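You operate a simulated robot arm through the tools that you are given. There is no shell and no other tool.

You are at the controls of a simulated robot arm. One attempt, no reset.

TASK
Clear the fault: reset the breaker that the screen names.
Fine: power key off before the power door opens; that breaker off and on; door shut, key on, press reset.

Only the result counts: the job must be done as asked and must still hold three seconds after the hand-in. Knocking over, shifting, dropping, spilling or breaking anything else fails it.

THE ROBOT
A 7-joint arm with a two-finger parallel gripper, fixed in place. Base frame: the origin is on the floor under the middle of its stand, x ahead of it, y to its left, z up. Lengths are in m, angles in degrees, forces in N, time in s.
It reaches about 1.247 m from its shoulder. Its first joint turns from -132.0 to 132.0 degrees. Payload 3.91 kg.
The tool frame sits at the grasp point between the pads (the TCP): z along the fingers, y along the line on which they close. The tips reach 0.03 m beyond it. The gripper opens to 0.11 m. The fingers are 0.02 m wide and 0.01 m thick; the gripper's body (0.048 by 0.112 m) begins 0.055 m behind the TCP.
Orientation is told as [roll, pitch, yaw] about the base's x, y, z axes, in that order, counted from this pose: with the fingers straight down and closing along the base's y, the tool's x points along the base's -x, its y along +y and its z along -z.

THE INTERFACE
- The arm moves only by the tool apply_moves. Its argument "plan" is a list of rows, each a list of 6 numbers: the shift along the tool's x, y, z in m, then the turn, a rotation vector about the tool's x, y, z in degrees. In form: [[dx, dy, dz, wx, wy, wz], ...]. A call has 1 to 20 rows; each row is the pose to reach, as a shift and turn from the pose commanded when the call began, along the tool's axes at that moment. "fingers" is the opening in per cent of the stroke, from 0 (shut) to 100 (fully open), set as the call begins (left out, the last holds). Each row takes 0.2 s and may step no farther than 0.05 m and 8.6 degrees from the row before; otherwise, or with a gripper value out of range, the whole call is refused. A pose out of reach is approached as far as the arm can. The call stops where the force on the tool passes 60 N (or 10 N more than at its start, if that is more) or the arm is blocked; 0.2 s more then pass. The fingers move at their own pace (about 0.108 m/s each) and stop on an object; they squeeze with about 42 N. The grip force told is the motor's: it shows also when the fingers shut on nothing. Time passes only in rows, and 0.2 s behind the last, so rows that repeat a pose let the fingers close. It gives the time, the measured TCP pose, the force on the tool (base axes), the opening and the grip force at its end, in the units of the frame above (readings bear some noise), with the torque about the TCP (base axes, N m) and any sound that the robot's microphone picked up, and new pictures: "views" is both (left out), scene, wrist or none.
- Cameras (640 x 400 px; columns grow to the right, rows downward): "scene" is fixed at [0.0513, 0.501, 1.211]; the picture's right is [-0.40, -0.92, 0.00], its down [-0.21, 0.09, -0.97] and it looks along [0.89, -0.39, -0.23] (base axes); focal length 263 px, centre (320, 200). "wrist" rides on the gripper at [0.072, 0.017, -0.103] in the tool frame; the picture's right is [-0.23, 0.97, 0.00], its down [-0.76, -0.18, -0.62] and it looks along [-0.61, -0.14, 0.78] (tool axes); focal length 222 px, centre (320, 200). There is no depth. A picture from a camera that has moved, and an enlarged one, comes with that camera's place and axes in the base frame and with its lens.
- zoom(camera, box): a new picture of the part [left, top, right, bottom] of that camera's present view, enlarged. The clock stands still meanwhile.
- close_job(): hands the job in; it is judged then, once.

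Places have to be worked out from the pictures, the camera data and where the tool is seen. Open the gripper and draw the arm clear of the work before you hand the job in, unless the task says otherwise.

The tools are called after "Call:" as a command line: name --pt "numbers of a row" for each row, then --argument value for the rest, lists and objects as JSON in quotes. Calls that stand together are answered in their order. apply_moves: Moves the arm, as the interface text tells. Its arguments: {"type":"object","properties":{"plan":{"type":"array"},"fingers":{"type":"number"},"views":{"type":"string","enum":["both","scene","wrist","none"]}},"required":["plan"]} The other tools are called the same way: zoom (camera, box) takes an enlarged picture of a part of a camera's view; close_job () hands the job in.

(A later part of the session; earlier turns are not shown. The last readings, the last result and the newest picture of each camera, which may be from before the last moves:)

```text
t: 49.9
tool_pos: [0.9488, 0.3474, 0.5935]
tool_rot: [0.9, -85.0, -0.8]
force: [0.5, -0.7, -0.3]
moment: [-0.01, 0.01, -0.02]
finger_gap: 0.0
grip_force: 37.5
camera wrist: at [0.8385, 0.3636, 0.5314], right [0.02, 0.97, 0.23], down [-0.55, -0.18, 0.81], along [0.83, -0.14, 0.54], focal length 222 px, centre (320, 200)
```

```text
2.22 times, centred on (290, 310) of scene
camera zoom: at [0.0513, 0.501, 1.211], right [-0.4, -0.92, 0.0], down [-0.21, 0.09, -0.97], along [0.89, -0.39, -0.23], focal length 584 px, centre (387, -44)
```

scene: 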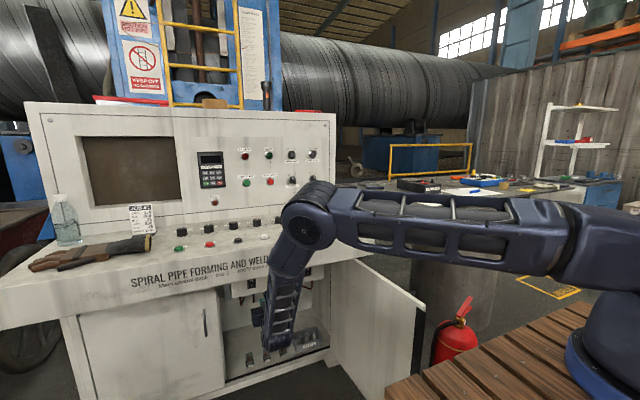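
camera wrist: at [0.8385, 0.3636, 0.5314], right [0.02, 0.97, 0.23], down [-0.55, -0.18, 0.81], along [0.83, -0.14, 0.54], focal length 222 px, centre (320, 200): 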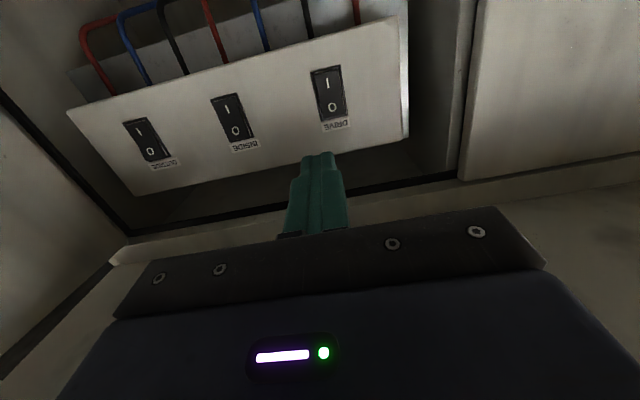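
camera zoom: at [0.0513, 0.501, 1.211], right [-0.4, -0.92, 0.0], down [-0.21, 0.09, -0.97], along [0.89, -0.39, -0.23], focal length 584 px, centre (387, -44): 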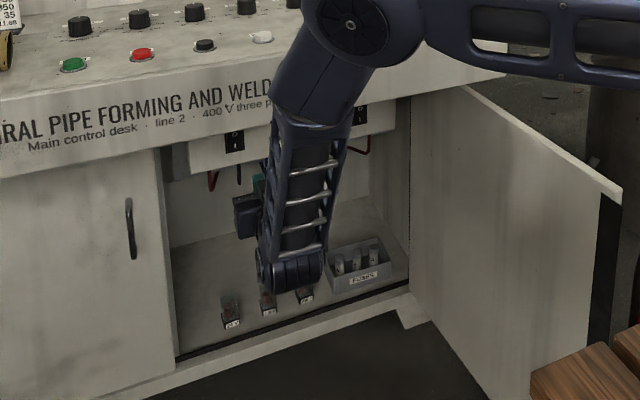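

The forearm now comes down steeply in front of the apron; going deeper at this height could bring it against the desk edge. I try pitching the tool slightly upward here, which should lower the wrist and swing the elbow, and check.

Call:
apply_moves --pt "0.005 0 0 0 -5 0" --pt "0.01 0 0 0 -10 0" --pt "0.015 0 0 0 -15 0" --pt "0.02 0 0 0 -20 0" --fingers 0

Call:
zoom --camera "scene" --box '[190, 200, 430, 400]'

```text
t: 50.9
tool_pos: [0.9485, 0.346, 0.5744]
tool_rot: [179.6, -74.9, -179.6]
force: [-0.2, 0.0, 0.3]
moment: [0.02, -0.01, 0.02]
finger_gap: 0.0
grip_force: 37.8
camera wrist: at [0.867, 0.3638, 0.4785], right [-0.06, 0.97, 0.22], down [-0.8, -0.18, 0.57], along [0.6, -0.14, 0.79], focal length 222 px, centre (320, 200)
```

scene: 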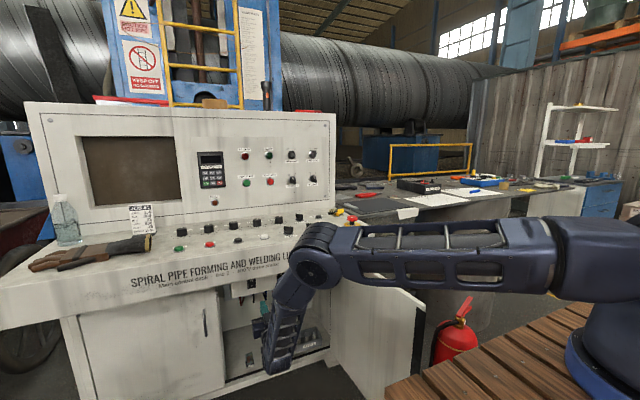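
wrist: 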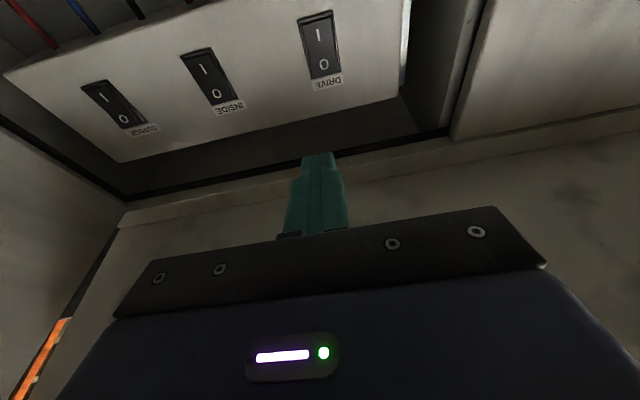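

```text
2.00 times, centred on (310, 300) of scene
camera zoom: at [0.0513, 0.501, 1.211], right [-0.4, -0.92, 0.0], down [-0.21, 0.09, -0.97], along [0.89, -0.39, -0.23], focal length 526 px, centre (340, 0)
```

zoom: 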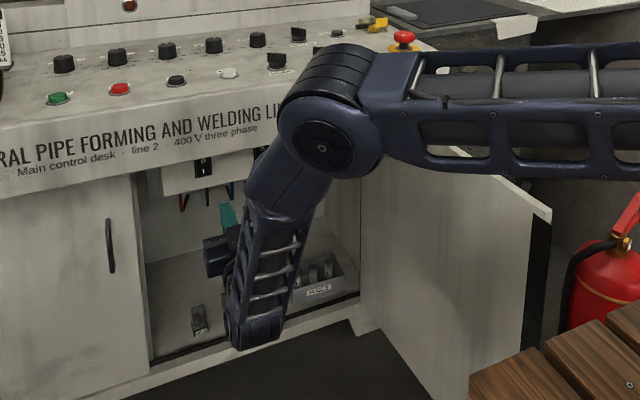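

Pitching up works: the wrist drops and the elbow lowers, giving more room under the apron. I pitch a bit further (to about -120°) while advancing to x≈1.02.

Call:
apply_moves --pt "0.0069 0.0031 0.0167 0 -4 0" --pt "0.0138 0.0062 0.0333 0 -8 0" --pt "0.0207 0.0094 0.05 0 -12 0" --pt "0.0276 0.0125 0.0667 0 -16 0" --fingers 0

Call:
zoom --camera "scene" --box '[190, 200, 430, 400]'

```text
t: 51.9
tool_pos: [1.0226, 0.361, 0.5652]
tool_rot: [179.8, -58.9, -179.7]
force: [0.9, 0.6, -0.8]
moment: [0.04, 0.01, -0.06]
finger_gap: 0.0
grip_force: 37.9
camera wrist: at [0.9693, 0.3779, 0.4498], right [-0.12, 0.97, 0.2], down [-0.93, -0.18, 0.33], along [0.36, -0.14, 0.92], focal length 222 px, centre (320, 200)
```

scene: 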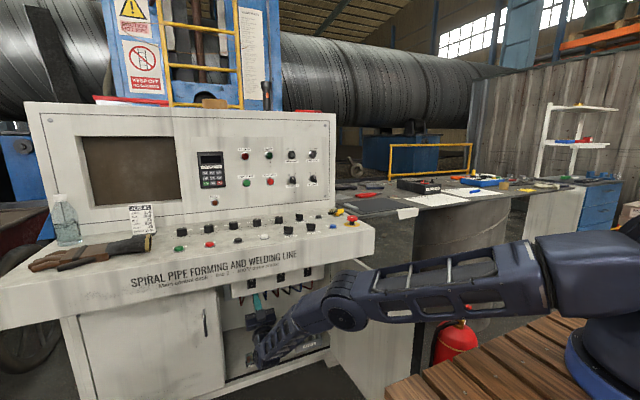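
wrist: 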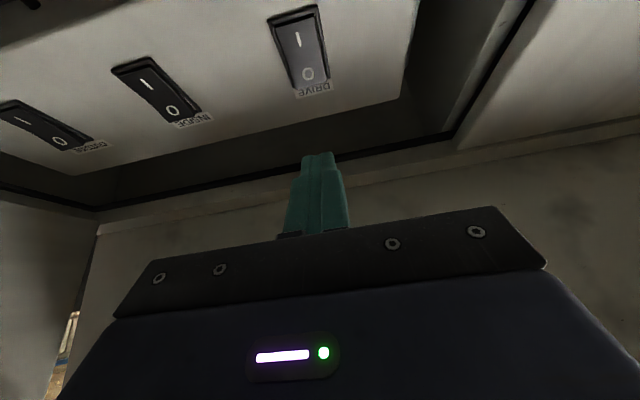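

```text
2.00 times, centred on (310, 300) of scene
camera zoom: at [0.0513, 0.501, 1.211], right [-0.4, -0.92, 0.0], down [-0.21, 0.09, -0.97], along [0.89, -0.39, -0.23], focal length 526 px, centre (340, 0)
```

zoom: 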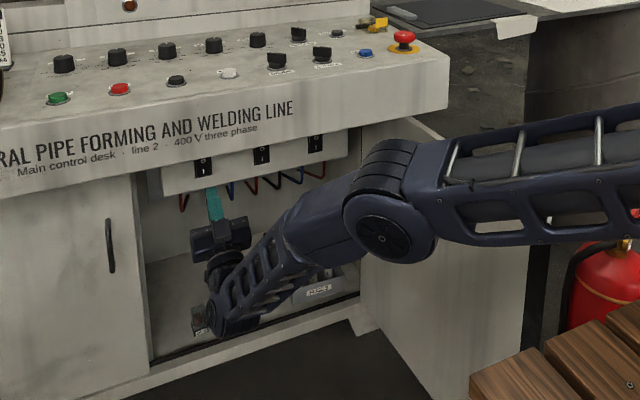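

There is now ample clearance under the apron, and the view confirms the O mark at (1.142, 0.3595, 0.592). I bring the fingertip to about 1.5 cm in front of the O end of the DRIVE rocker.

Call:
apply_moves --pt "0.0049 -0.0005 0.025 0 0 0" --pt "0.0099 -0.001 0.05 0 0 0" --pt "0.0148 -0.0015 0.0748 0 0 0" --pt "0.0148 -0.0015 0.0748 0 0 0" --fingers 0

Call:
zoom --camera "wrist" --box '[240, 40, 400, 200]'

Call:
zoom --camera "scene" --box '[230, 260, 310, 340]'

```text
t: 52.9
tool_pos: [1.0812, 0.3535, 0.5948]
tool_rot: [179.9, -59.0, -179.8]
force: [-0.3, 0.2, -0.1]
moment: [0.02, 0.0, -0.02]
finger_gap: 0.0
grip_force: 38.0
out of reach, approached as far as the arm can: row 3, 4
camera wrist: at [1.0299, 0.3708, 0.4793], right [-0.12, 0.97, 0.2], down [-0.93, -0.18, 0.33], along [0.36, -0.14, 0.92], focal length 222 px, centre (320, 200)
```

scene: 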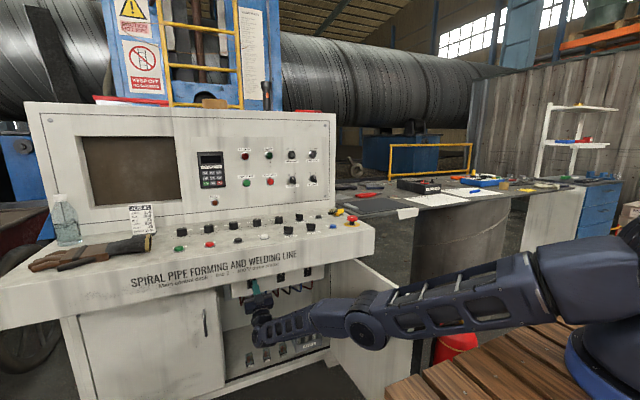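
wrist: 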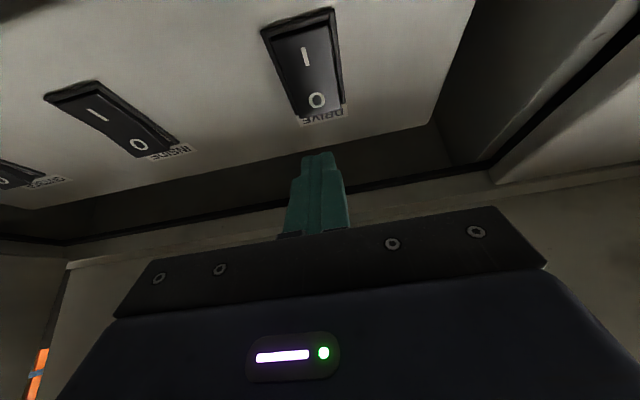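

```text
2.50 times, centred on (320, 120) of wrist
camera zoom: at [1.0299, 0.3708, 0.4793], right [-0.12, 0.97, 0.2], down [-0.93, -0.18, 0.33], along [0.36, -0.14, 0.92], focal length 555 px, centre (320, 400)
```

zoom: 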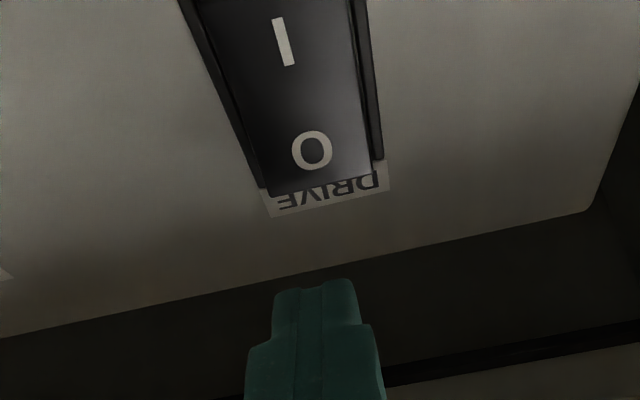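

```text
5.00 times, centred on (270, 300) of scene
camera zoom: at [0.0513, 0.501, 1.211], right [-0.4, -0.92, 0.0], down [-0.21, 0.09, -0.97], along [0.89, -0.39, -0.23], focal length 1314 px, centre (570, -300)
```

zoom: 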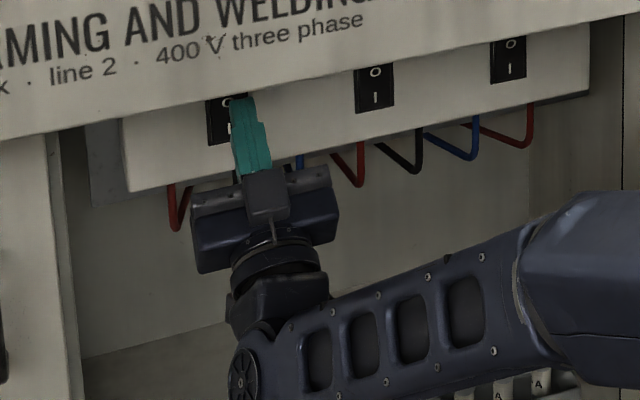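

The arm ran out of reach with that much up-pitch. I reduce the pitch to about -98° (which brings the wrist closer to the shoulder) with the tip 2 cm in front of the O end.

Call:
apply_moves --pt "0.0 0.002 0.0 0 7.7 0" --pt "0.0 0.004 0.0 0 15.4 0" --pt "0.0064 0.006 0.0068 0 23 0" --pt "0.0064 0.006 0.0068 0 23 0" --fingers 0

Call:
zoom --camera "wrist" --box '[240, 40, 400, 200]'

Call:
zoom --camera "scene" --box '[210, 240, 350, 360]'

```text
t: 53.9
tool_pos: [1.0899, 0.3614, 0.5923]
tool_rot: [179.4, -82.0, -179.4]
force: [-0.6, 0.2, 0.6]
moment: [0.01, 0.01, -0.01]
finger_gap: 0.0
grip_force: 37.6
camera wrist: at [0.9973, 0.3775, 0.5063], right [-0.03, 0.97, 0.23], down [-0.72, -0.18, 0.67], along [0.69, -0.14, 0.71], focal length 222 px, centre (320, 200)
```

scene: 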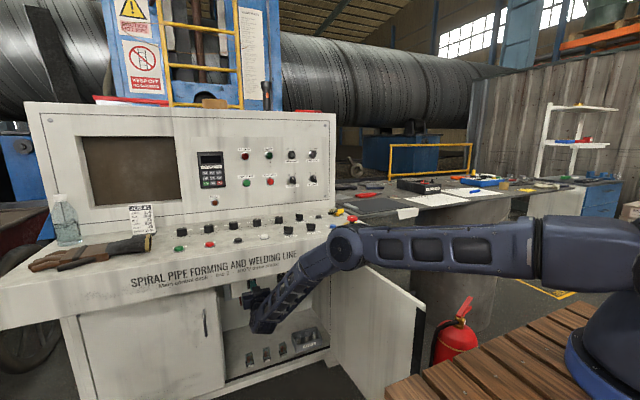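
wrist: 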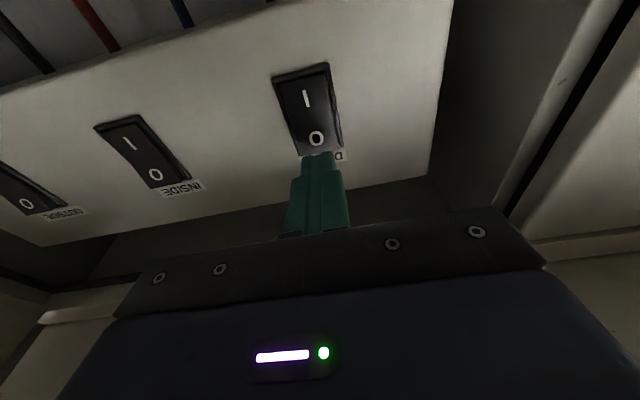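

```text
2.50 times, centred on (320, 120) of wrist
camera zoom: at [0.9973, 0.3775, 0.5063], right [-0.03, 0.97, 0.23], down [-0.72, -0.18, 0.67], along [0.69, -0.14, 0.71], focal length 555 px, centre (320, 400)
```

zoom: 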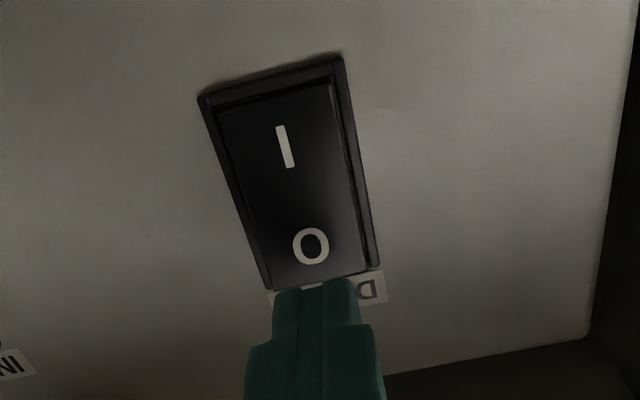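

```text
3.33 times, centred on (280, 300) of scene
camera zoom: at [0.0513, 0.501, 1.211], right [-0.4, -0.92, 0.0], down [-0.21, 0.09, -0.97], along [0.89, -0.39, -0.23], focal length 876 px, centre (453, -133)
```

zoom: 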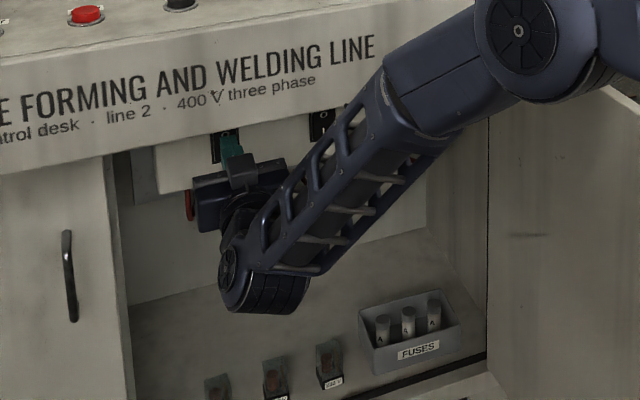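

The tip is aligned 2 cm in front of the O end (O at y=0.3596, z=0.591). I press forward slowly along +x.

Call:
apply_moves --pt "0.0017 -0.0018 0.012 0 0 0" --pt "0.0025 -0.0018 0.018 0 0 0" --pt "0.0031 -0.0018 0.022 0 0 0" --pt "0.0036 -0.0018 0.026 0 0 0" --pt "0.0042 -0.0018 0.03 0 0 0" --fingers 0

Call:
zoom --camera "wrist" --box '[240, 40, 400, 200]'

```text
t: 54.9
tool_pos: [1.1124, 0.3599, 0.5905]
tool_rot: [179.3, -81.9, -179.4]
force: [-38.2, -12.5, 17.5]
moment: [0.0, -0.33, -0.37]
finger_gap: 0.0003
grip_force: 37.4
heard: click
stopped in row 5: the force on the tool passed its limit at 80 N (the readings are from after the stop); the commanded pose is now the measured one
camera wrist: at [1.0209, 0.376, 0.5044], right [-0.03, 0.97, 0.23], down [-0.72, -0.18, 0.67], along [0.69, -0.14, 0.71], focal length 222 px, centre (320, 200)
```

scene: 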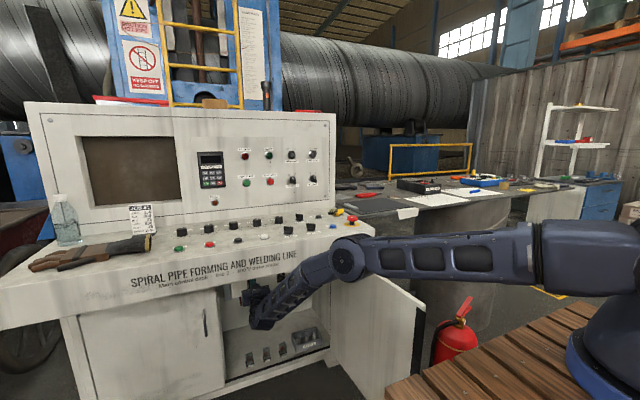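
wrist: 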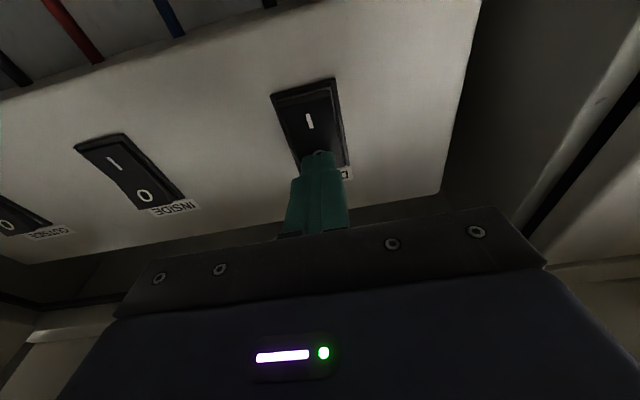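

```text
2.50 times, centred on (320, 120) of wrist
camera zoom: at [1.0209, 0.376, 0.5044], right [-0.03, 0.97, 0.23], down [-0.72, -0.18, 0.67], along [0.69, -0.14, 0.71], focal length 555 px, centre (320, 400)
```

zoom: 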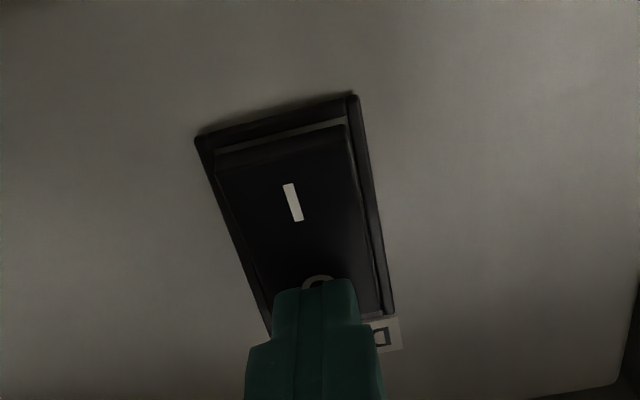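

A click: the rocker flipped to O (off). I back off 2.5 cm and look, then move down to the I end.

Call:
apply_moves --pt "-0.0018 0 -0.0125 0 0 0" --pt "-0.0035 0 -0.0248 0 0 0" --pt "0.0151 0 -0.0274 0 0 0" --pt "0.0336 0 -0.03 0 0 0" --pt "0.0336 0 -0.03 0 0 0" --fingers 0

Call:
zoom --camera "wrist" --box '[240, 60, 400, 220]'

Call:
zoom --camera "scene" --box '[210, 240, 350, 360]'

```text
t: 56.1
tool_pos: [1.0893, 0.3591, 0.5512]
tool_rot: [179.6, -82.0, -179.6]
force: [0.3, 0.6, -0.2]
moment: [0.03, 0.01, 0.03]
finger_gap: 0.0
grip_force: 37.7
camera wrist: at [0.9961, 0.3766, 0.466], right [-0.03, 0.97, 0.23], down [-0.72, -0.18, 0.67], along [0.69, -0.14, 0.71], focal length 222 px, centre (320, 200)
```

scene: 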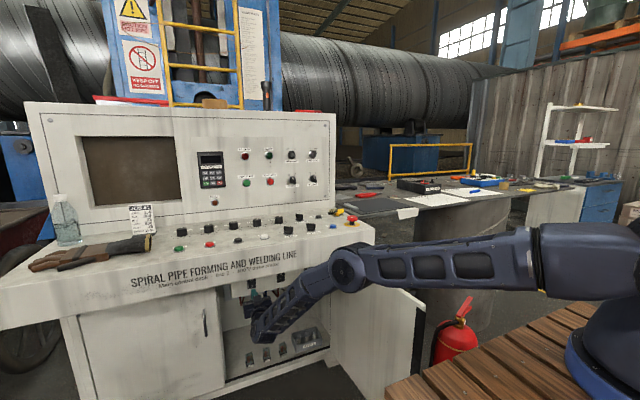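
wrist: 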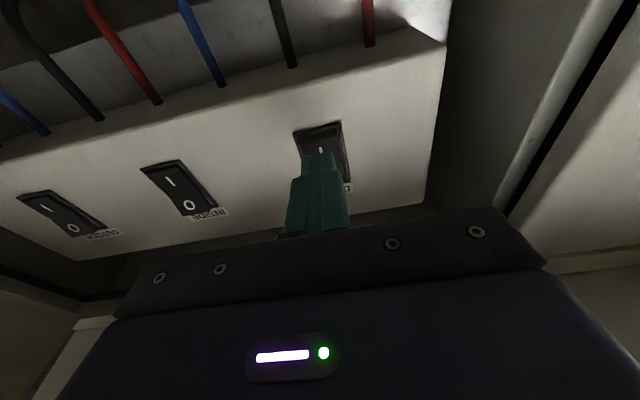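

```text
2.50 times, centred on (320, 140) of wrist
camera zoom: at [0.9961, 0.3766, 0.466], right [-0.03, 0.97, 0.23], down [-0.72, -0.18, 0.67], along [0.69, -0.14, 0.71], focal length 555 px, centre (320, 350)
```

zoom: 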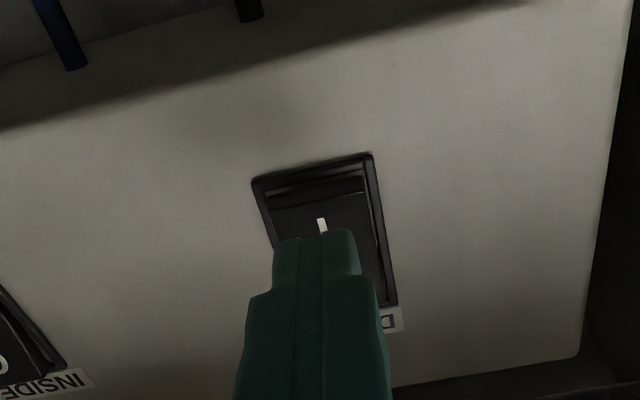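

```text
3.33 times, centred on (280, 300) of scene
camera zoom: at [0.0513, 0.501, 1.211], right [-0.4, -0.92, 0.0], down [-0.21, 0.09, -0.97], along [0.89, -0.39, -0.23], focal length 876 px, centre (453, -133)
```

zoom: 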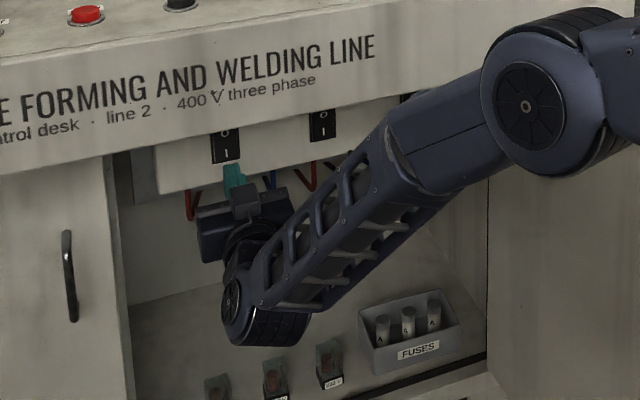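

The tip is in front of the I end (tip z≈0.555, I end z≈0.548). I press forward to switch DRIVE back on.

Call:
apply_moves --pt "0.0017 0.001 0.012 0 0 0" --pt "0.0024 0.001 0.017 0 0 0" --pt "0.0029 0.001 0.021 0 0 0" --pt "0.0035 0.001 0.025 0 0 0" --pt "0.0039 0.001 0.028 0 0 0" --pt "0.0042 0.001 0.03 0 0 0" --fingers 0

Call:
zoom --camera "wrist" --box '[240, 60, 400, 220]'

```text
t: 57.5
tool_pos: [1.1178, 0.3609, 0.5508]
tool_rot: [179.7, -81.9, -179.7]
force: [-30.5, -8.0, 10.9]
moment: [0.07, -0.24, -0.11]
finger_gap: 0.0
grip_force: 37.8
heard: click
stopped in row 6: the force on the tool passed its limit at 76 N (the readings are from after the stop); the commanded pose is now the measured one
camera wrist: at [1.0242, 0.3772, 0.4647], right [-0.03, 0.97, 0.23], down [-0.72, -0.18, 0.67], along [0.69, -0.14, 0.71], focal length 222 px, centre (320, 200)
```

scene: 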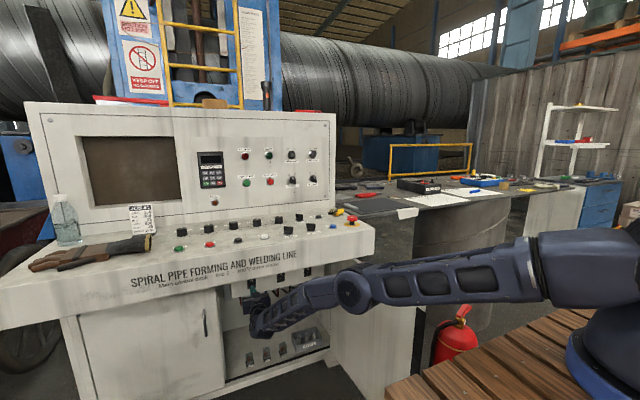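
wrist: 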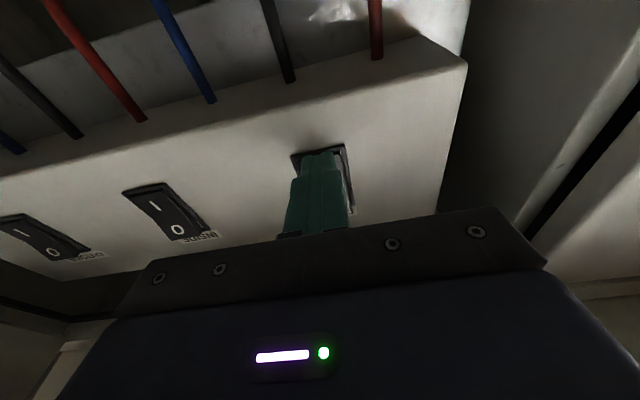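

```text
2.50 times, centred on (320, 140) of wrist
camera zoom: at [1.0242, 0.3772, 0.4647], right [-0.03, 0.97, 0.23], down [-0.72, -0.18, 0.67], along [0.69, -0.14, 0.71], focal length 555 px, centre (320, 350)
```

zoom: 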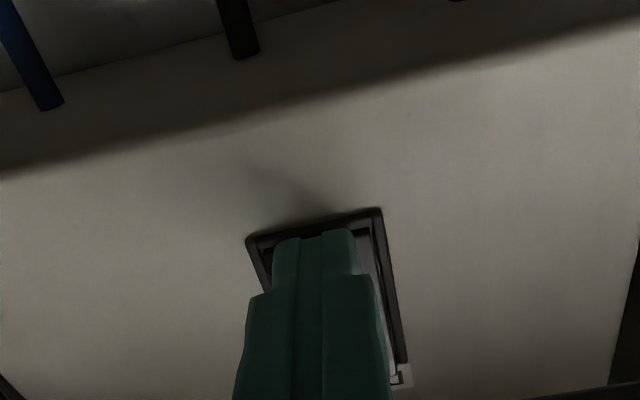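

A second click: DRIVE should be back on. I back straight out and verify all three rockers.

Call:
apply_moves --pt "-0.0035 0 -0.0248 0 0 0" --pt "-0.0097 0 -0.0693 0 0 0" --pt "-0.0153 0 -0.1089 0 0 0" --pt "-0.0209 0 -0.1485 0 0 0" --fingers 0

Call:
zoom --camera "wrist" --box '[60, 40, 420, 200]'

Call:
zoom --camera "scene" --box '[210, 240, 350, 360]'

```text
t: 58.5
tool_pos: [0.9679, 0.3598, 0.5498]
tool_rot: [179.9, -82.0, 180.0]
force: [-0.7, 0.7, -0.1]
moment: [0.0, 0.02, -0.01]
finger_gap: 0.0001
grip_force: 37.6
camera wrist: at [0.8741, 0.3777, 0.4638], right [-0.03, 0.97, 0.23], down [-0.72, -0.18, 0.67], along [0.69, -0.14, 0.71], focal length 222 px, centre (320, 200)
```

scene: 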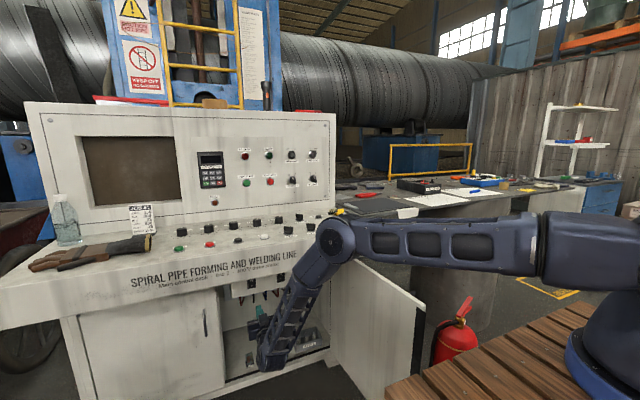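
wrist: 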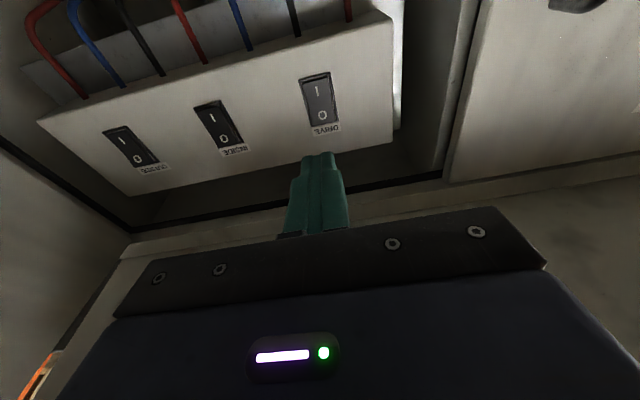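

```text
1.78 times, centred on (240, 120) of wrist
camera zoom: at [0.8741, 0.3777, 0.4638], right [-0.03, 0.97, 0.23], down [-0.72, -0.18, 0.67], along [0.69, -0.14, 0.71], focal length 395 px, centre (462, 342)
```

zoom: 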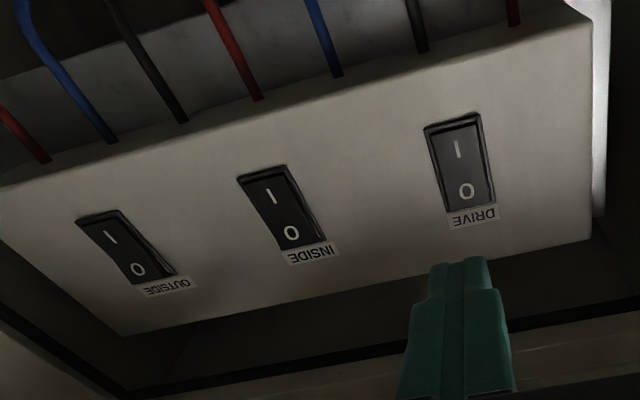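

```text
3.33 times, centred on (280, 300) of scene
camera zoom: at [0.0513, 0.501, 1.211], right [-0.4, -0.92, 0.0], down [-0.21, 0.09, -0.97], along [0.89, -0.39, -0.23], focal length 876 px, centre (453, -133)
```

zoom: 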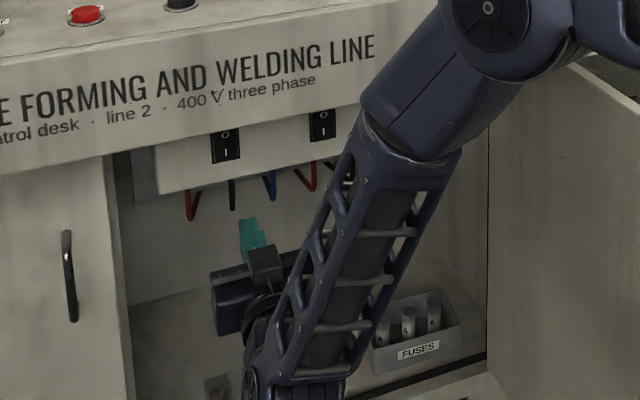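

All three rockers now show I pressed, and DRIVE has been off and on. I withdraw the arm from the compartment and raise it with the fingers pointing down, so as to go round to the door's outer face.

Call:
apply_moves --pt "-0.007 0 -0.0495 0 0 0" --pt "-0.0139 0 -0.099 0 5 0" --pt "-0.0209 0 -0.1485 0 10 0" --pt "-0.0278 0 -0.198 0 15 0" --pt "-0.0348 0 -0.2475 0 21 0" --pt "-0.0417 0 -0.297 0 28 0" --fingers 0 --views "none"

Call:
apply_moves --pt "-0.0454 -0.0086 -0.0089 0 6.4 0" --pt "-0.0908 -0.0171 -0.0178 0 12.8 0" --pt "-0.1362 -0.0257 -0.0267 0 19.2 0" --pt "-0.1817 -0.0343 -0.0357 0 25.7 0" --pt "-0.2271 -0.0429 -0.0446 0 32.1 0" --pt "-0.2725 -0.0514 -0.0535 0 38.6 0" --pt "-0.3179 -0.06 -0.0624 0 45 0" --fingers 0

```text
t: 59.9
tool_pos: [0.664, 0.3619, 0.5496]
tool_rot: [0.2, -69.9, -0.2]
force: [0.4, -0.3, 0.9]
moment: [-0.02, 0.0, 0.01]
finger_gap: 0.0001
grip_force: 37.6
```

```text
t: 61.5
tool_pos: [0.7198, 0.298, 0.869]
tool_rot: [0.2, -25.0, -0.4]
force: [0.9, -1.1, -0.6]
moment: [0.1, 0.07, 0.06]
finger_gap: 0.0
grip_force: 37.5
camera wrist: at [0.6103, 0.3151, 0.9328], right [0.21, 0.97, 0.1], down [0.43, -0.18, 0.89], along [0.88, -0.15, -0.45], focal length 222 px, centre (320, 200)
```

scene: 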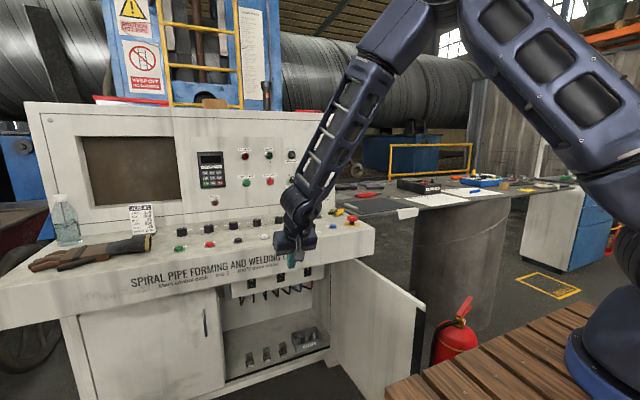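
wrist: 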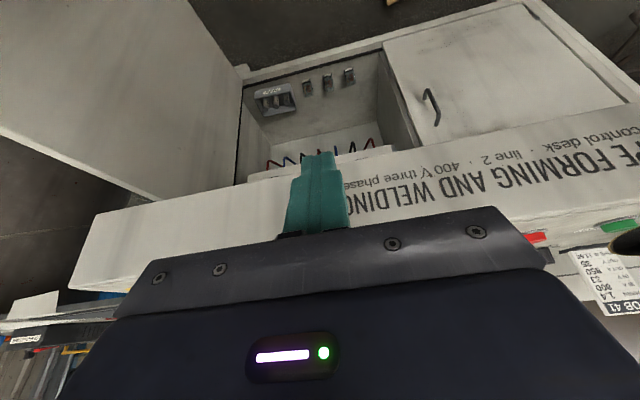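

The door stands at ~94° (free corner near (0.566, -0.069)). I carry the tool over the door's top (0.713) at z≈0.87 to its outer side, then lower it there.

Call:
apply_moves --pt "0 -0.048 0 0 0 0" --pt "0 -0.096 0 0 0 0" --pt "0 -0.144 0 0 0 0" --pt "0 -0.192 0 0 0 0" --pt "0 -0.24 0 0 0 0" --pt "0 -0.288 0 0 0 0" --pt "0 -0.336 0 0 0 0" --pt "0 -0.384 0 0 0 0" --pt "0 -0.432 0 0 0 0" --pt "0 -0.478 0 0 0 0" --fingers 0

```text
t: 63.7
tool_pos: [0.7153, -0.1805, 0.8737]
tool_rot: [0.0, -25.0, 0.0]
force: [-0.2, 1.3, -0.3]
moment: [-0.08, 0.0, -0.01]
finger_gap: 0.0
grip_force: 37.5
camera wrist: at [0.6064, -0.1642, 0.9359], right [0.21, 0.97, 0.1], down [0.43, -0.18, 0.89], along [0.88, -0.14, -0.45], focal length 222 px, centre (320, 200)
```

scene: 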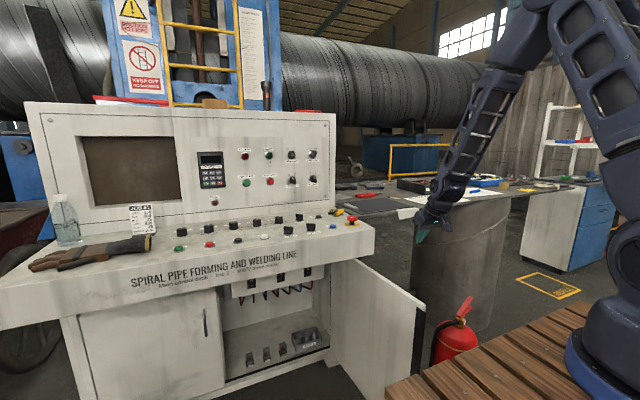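
wrist: 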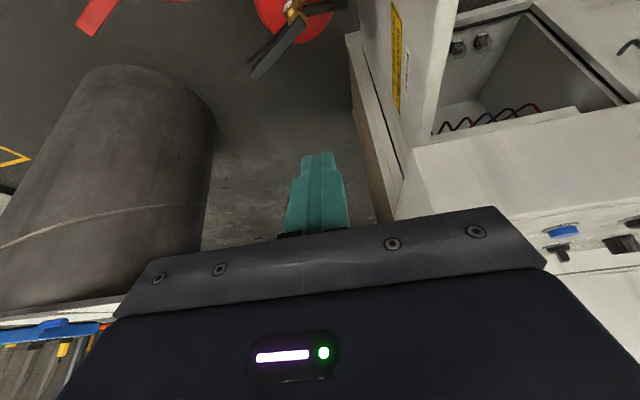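

The tool is outside the door, over clear floor; the extinguisher's handle top is around (0.83, -0.24, 0.5–0.56), well below. I lower the fingertips to z≈0.66 at x≈0.80 beside the door's outer face.

Call:
apply_moves --pt "0.0011 0.002 0.0401 0 0 0" --pt "0.0021 0.004 0.0802 0 0 0" --pt "0.0032 0.006 0.1204 0 0 0" --pt "0.0042 0.008 0.1605 0 0 0" --pt "0.0053 0.01 0.2006 0 0 0" --fingers 0

```text
t: 64.9
tool_pos: [0.797, -0.1693, 0.6852]
tool_rot: [-0.1, -25.0, 0.0]
force: [-0.5, -0.7, 0.8]
moment: [-0.01, 0.02, -0.02]
finger_gap: 0.0002
grip_force: 37.0
camera wrist: at [0.6874, -0.1525, 0.7486], right [0.21, 0.97, 0.1], down [0.43, -0.18, 0.89], along [0.88, -0.14, -0.45], focal length 222 px, centre (320, 200)
```

scene: 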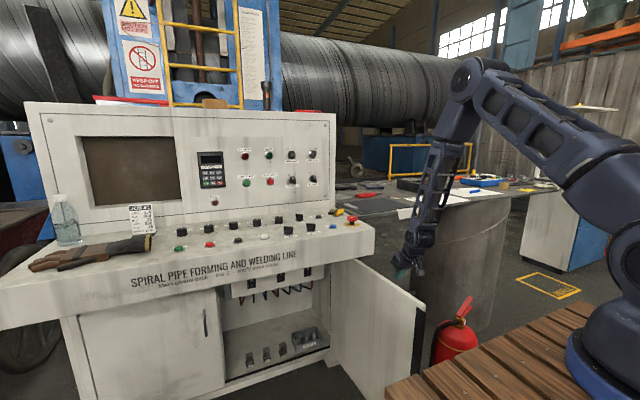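
wrist: 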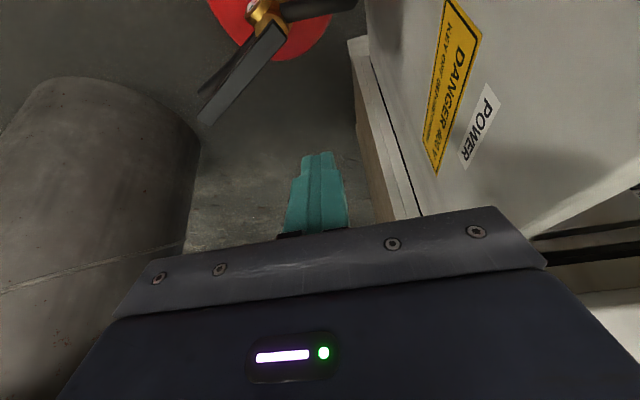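

I sweep slowly toward +y to swing the door back to roughly 45°.

Call:
apply_moves --pt "0 0.025 0 0 0 0" --pt "0 0.05 0 0 0 0" --pt "0 0.075 0 0 0 0" --pt "0 0.1 0 0 0 0" --pt "0 0.125 0 0 0 0" --pt "0 0.15 0 0 0 0" --pt "0 0.175 0 0 0 0" --pt "0 0.2 0 0 0 0" --pt "0 0.225 0 0 0 0" --pt "0 0.25 0 0 0 0" --pt "0 0.275 0 0 0 0" --pt "0 0.3 0 0 0 0" --pt "0 0.325 0 0 0 0" --pt "0 0.35 0 0 0 0" --pt "0 0.375 0 0 0 0" --pt "0 0.4 0 0 0 0" --fingers 0

```text
t: 68.3
tool_pos: [0.7983, 0.2323, 0.6843]
tool_rot: [0.0, -25.0, -0.1]
force: [0.4, 0.1, 0.7]
moment: [0.03, 0.01, 0.02]
finger_gap: 0.0001
grip_force: 37.7
camera wrist: at [0.6874, 0.2484, 0.7485], right [0.21, 0.97, 0.1], down [0.43, -0.18, 0.89], along [0.88, -0.14, -0.45], focal length 222 px, centre (320, 200)
```

scene: 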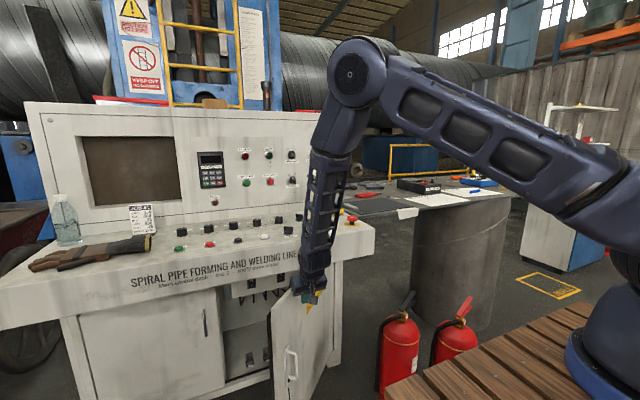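
wrist: 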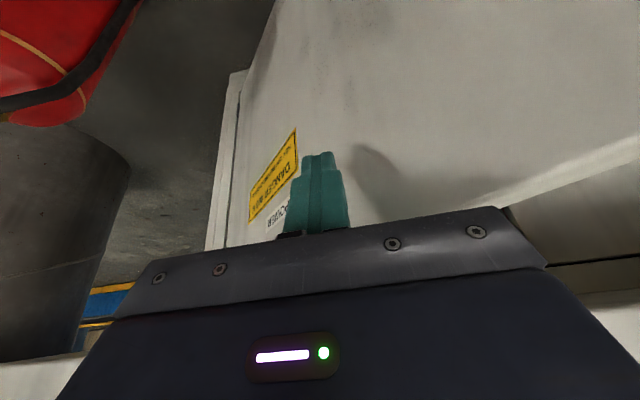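

The door is at about 45°. I retreat from it, level the tool, and come down to z≈0.49 on its outer side, aiming to push near 28 cm from the hinge so the gripper clears the handle.

Call:
apply_moves --pt "0.0302 -0.0283 -0.0141 0 0 0" --pt "0.0604 -0.0567 -0.0282 0 0 0" --pt "0.0906 -0.085 -0.0423 0 0 0" --pt "0.1025 -0.085 -0.0122 0 -7.5 0" --pt "0.1143 -0.085 0.018 0 -15 0" --pt "0.1262 -0.085 0.0482 0 -22.5 0" --pt "0.138 -0.085 0.0783 0 -30 0" --pt "0.1499 -0.085 0.1085 0 -37.5 0" --pt "0.1617 -0.085 0.1386 0 -45 0" --fingers 0

```text
t: 70.3
tool_pos: [0.7115, 0.1483, 0.4929]
tool_rot: [0.3, -70.2, -0.3]
force: [-0.4, 0.5, 0.4]
moment: [0.02, -0.01, 0.02]
finger_gap: 0.0
grip_force: 37.5
camera wrist: at [0.5889, 0.1655, 0.4601], right [0.08, 0.97, 0.22], down [-0.33, -0.18, 0.93], along [0.94, -0.14, 0.31], focal length 222 px, centre (320, 200)
```

scene: 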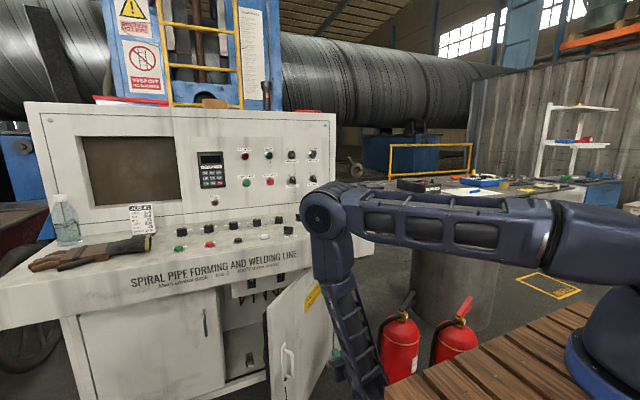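
wrist: 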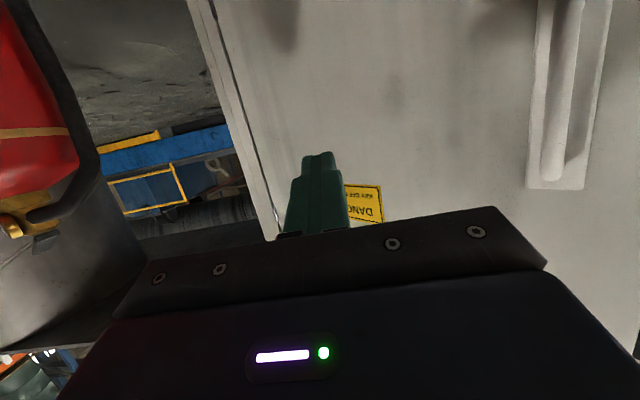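

I push the door along its closing arc at low height (z≈0.43, level tool) so the forearm stays clear of the desk apron, stopping near 10°.

Call:
apply_moves --pt "0.0006 0.004 0.045 0 -3.75 0" --pt "0.0014 0.008 0.0899 0 -7.5 0" --pt "0.0011 0.012 0.1345 0 -11.25 0" --pt "0.0016 0.016 0.1799 0 -15 0" --pt "-0.0033 0.027 0.1935 0 -15 0" --pt "-0.0083 0.038 0.2072 0 -15 0" --pt "-0.0133 0.049 0.2208 0 -15 0" --pt "-0.0183 0.06 0.2344 0 -15 0" --pt "-0.0258 0.0705 0.2551 0 -15 0" --pt "-0.0333 0.081 0.2758 0 -15 0" --pt "-0.0413 0.0875 0.2979 0 -15 0" --pt "-0.0494 0.094 0.32 0 -15 0" --fingers 0

```text
t: 72.9
tool_pos: [1.0276, 0.2409, 0.4295]
tool_rot: [0.7, -85.0, -0.7]
force: [-0.4, -0.4, 0.4]
moment: [0.0, -0.01, 0.0]
finger_gap: 0.0
grip_force: 37.9
camera wrist: at [0.9176, 0.2584, 0.367], right [0.02, 0.97, 0.23], down [-0.55, -0.18, 0.81], along [0.83, -0.14, 0.54], focal length 222 px, centre (320, 200)
```

scene: 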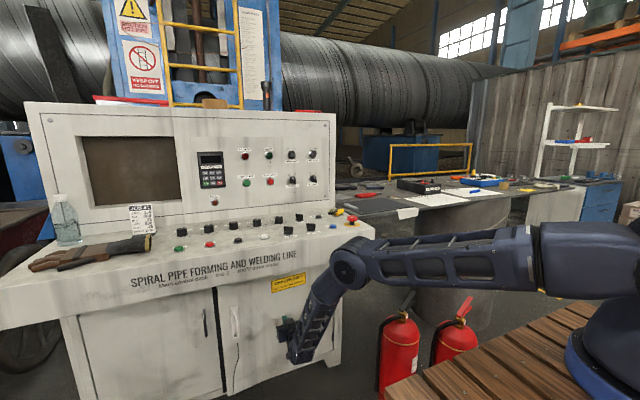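
wrist: 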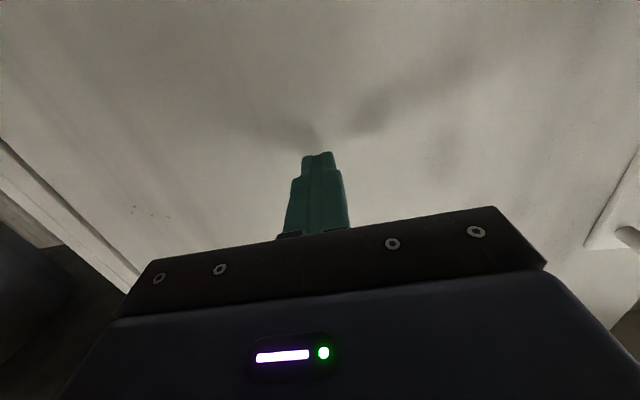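

The door is nearly closed (~10°). I push the last few centimetres gently until it seats.

Call:
apply_moves --pt "-0.0009 0.001 0.01 0 0 0" --pt "-0.0017 0.002 0.02 0 0 0" --pt "-0.0026 0.003 0.03 0 0 0" --pt "-0.0035 0.004 0.04 0 0 0" --pt "-0.0041 0.004 0.047 0 0 0" --pt "-0.0046 0.004 0.053 0 0 0" --pt "-0.0052 0.004 0.059 0 0 0" --fingers 0

Call:
zoom --camera "scene" --box '[190, 240, 370, 400]'

```text
t: 74.2
tool_pos: [1.0717, 0.2451, 0.4262]
tool_rot: [-0.2, -85.1, 0.0]
force: [-20.5, -1.2, 8.0]
moment: [-0.03, -0.4, 0.0]
finger_gap: 0.0
grip_force: 37.8
stopped in row 6: the force on the tool passed its limit at 96 N (the readings are from after the stop); the commanded pose is now the measured one
camera wrist: at [0.9626, 0.2619, 0.3632], right [0.02, 0.97, 0.23], down [-0.55, -0.18, 0.81], along [0.83, -0.14, 0.54], focal length 222 px, centre (320, 200)
```

scene: 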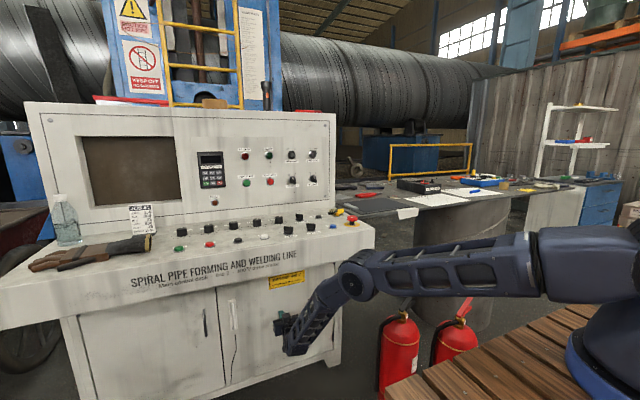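
wrist: 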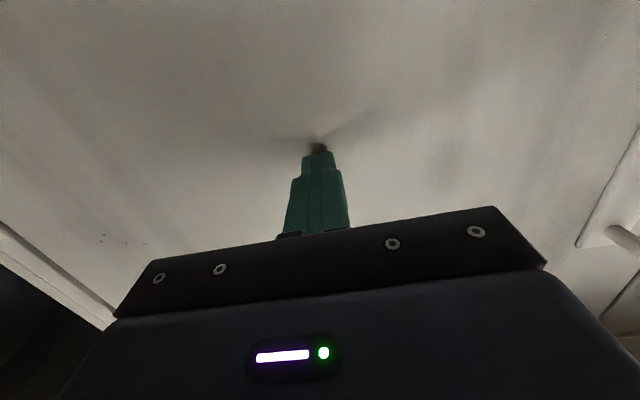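

```text
2.50 times, centred on (280, 320) of scene
camera zoom: at [0.0513, 0.501, 1.211], right [-0.4, -0.92, 0.0], down [-0.21, 0.09, -0.97], along [0.89, -0.39, -0.23], focal length 657 px, centre (420, -100)
```

zoom: 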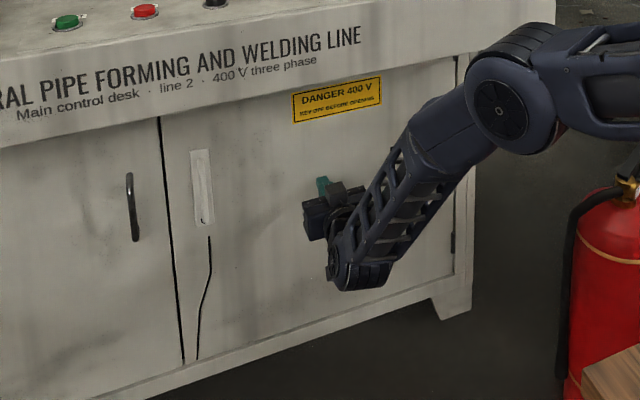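

The door is shut flush. I back straight out from under the desk, then rise in front of it toward the panel.

Call:
apply_moves --pt "0.0042 0 -0.0484 0 0 0" --pt "0.0085 0 -0.0968 0 0 0" --pt "0.0127 0 -0.1452 0 0 0" --pt "0.0169 0 -0.1935 0 4 0" --pt "0.0212 0 -0.2419 0 8 0" --pt "0.0254 0 -0.2903 0 12 0" --pt "0.0296 0 -0.3387 0 15 0" --fingers 0

Call:
zoom --camera "scene" --box '[190, 240, 370, 400]'

Call:
zoom --camera "wrist" --box '[200, 0, 500, 200]'

```text
t: 75.8
tool_pos: [0.7319, 0.2434, 0.4262]
tool_rot: [0.0, -70.0, -0.2]
force: [1.1, 0.1, 0.5]
moment: [0.01, -0.01, 0.02]
finger_gap: 0.0
grip_force: 37.9
camera wrist: at [0.6096, 0.2611, 0.3939], right [0.08, 0.97, 0.21], down [-0.33, -0.18, 0.93], along [0.94, -0.14, 0.3], focal length 222 px, centre (320, 200)
```

scene: 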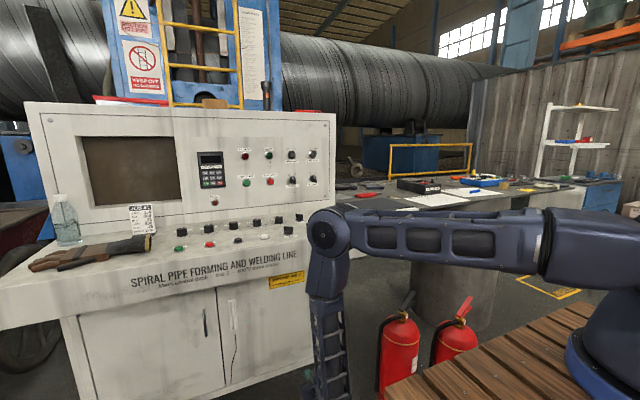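
wrist: 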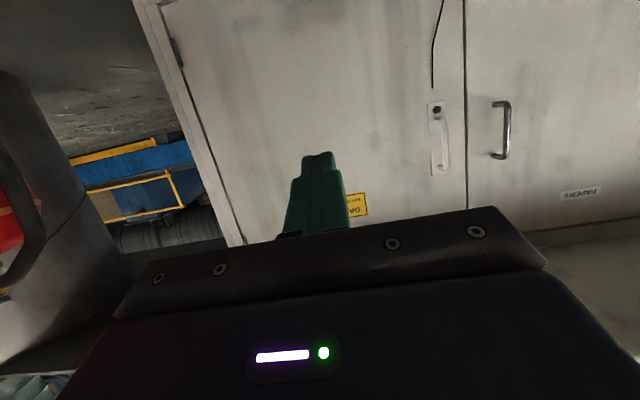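

```text
2.50 times, centred on (280, 320) of scene
camera zoom: at [0.0513, 0.501, 1.211], right [-0.4, -0.92, 0.0], down [-0.21, 0.09, -0.97], along [0.89, -0.39, -0.23], focal length 657 px, centre (420, -100)
```

zoom: 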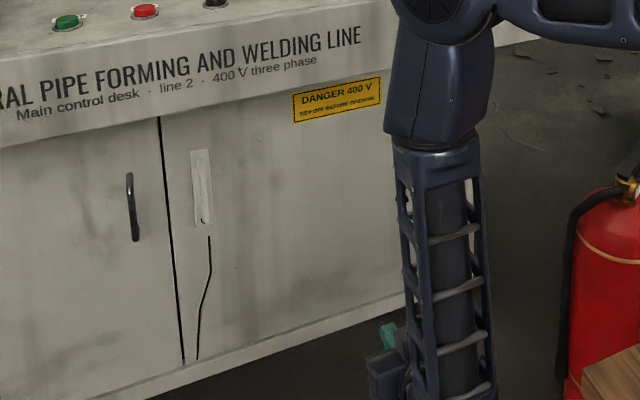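

```text
2.00 times, centred on (350, 100) of wrist
camera zoom: at [0.6096, 0.2611, 0.3939], right [0.08, 0.97, 0.21], down [-0.33, -0.18, 0.93], along [0.94, -0.14, 0.3], focal length 444 px, centre (260, 400)
```

zoom: 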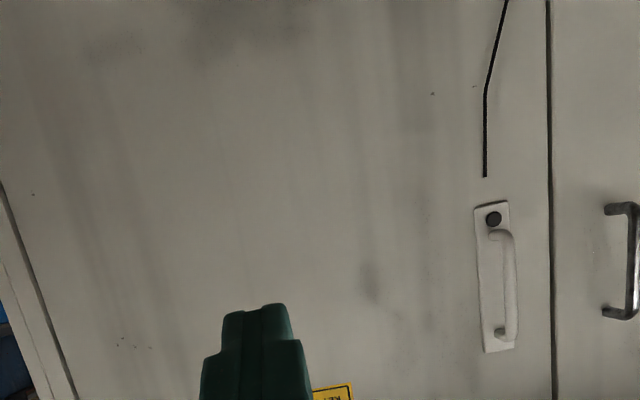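

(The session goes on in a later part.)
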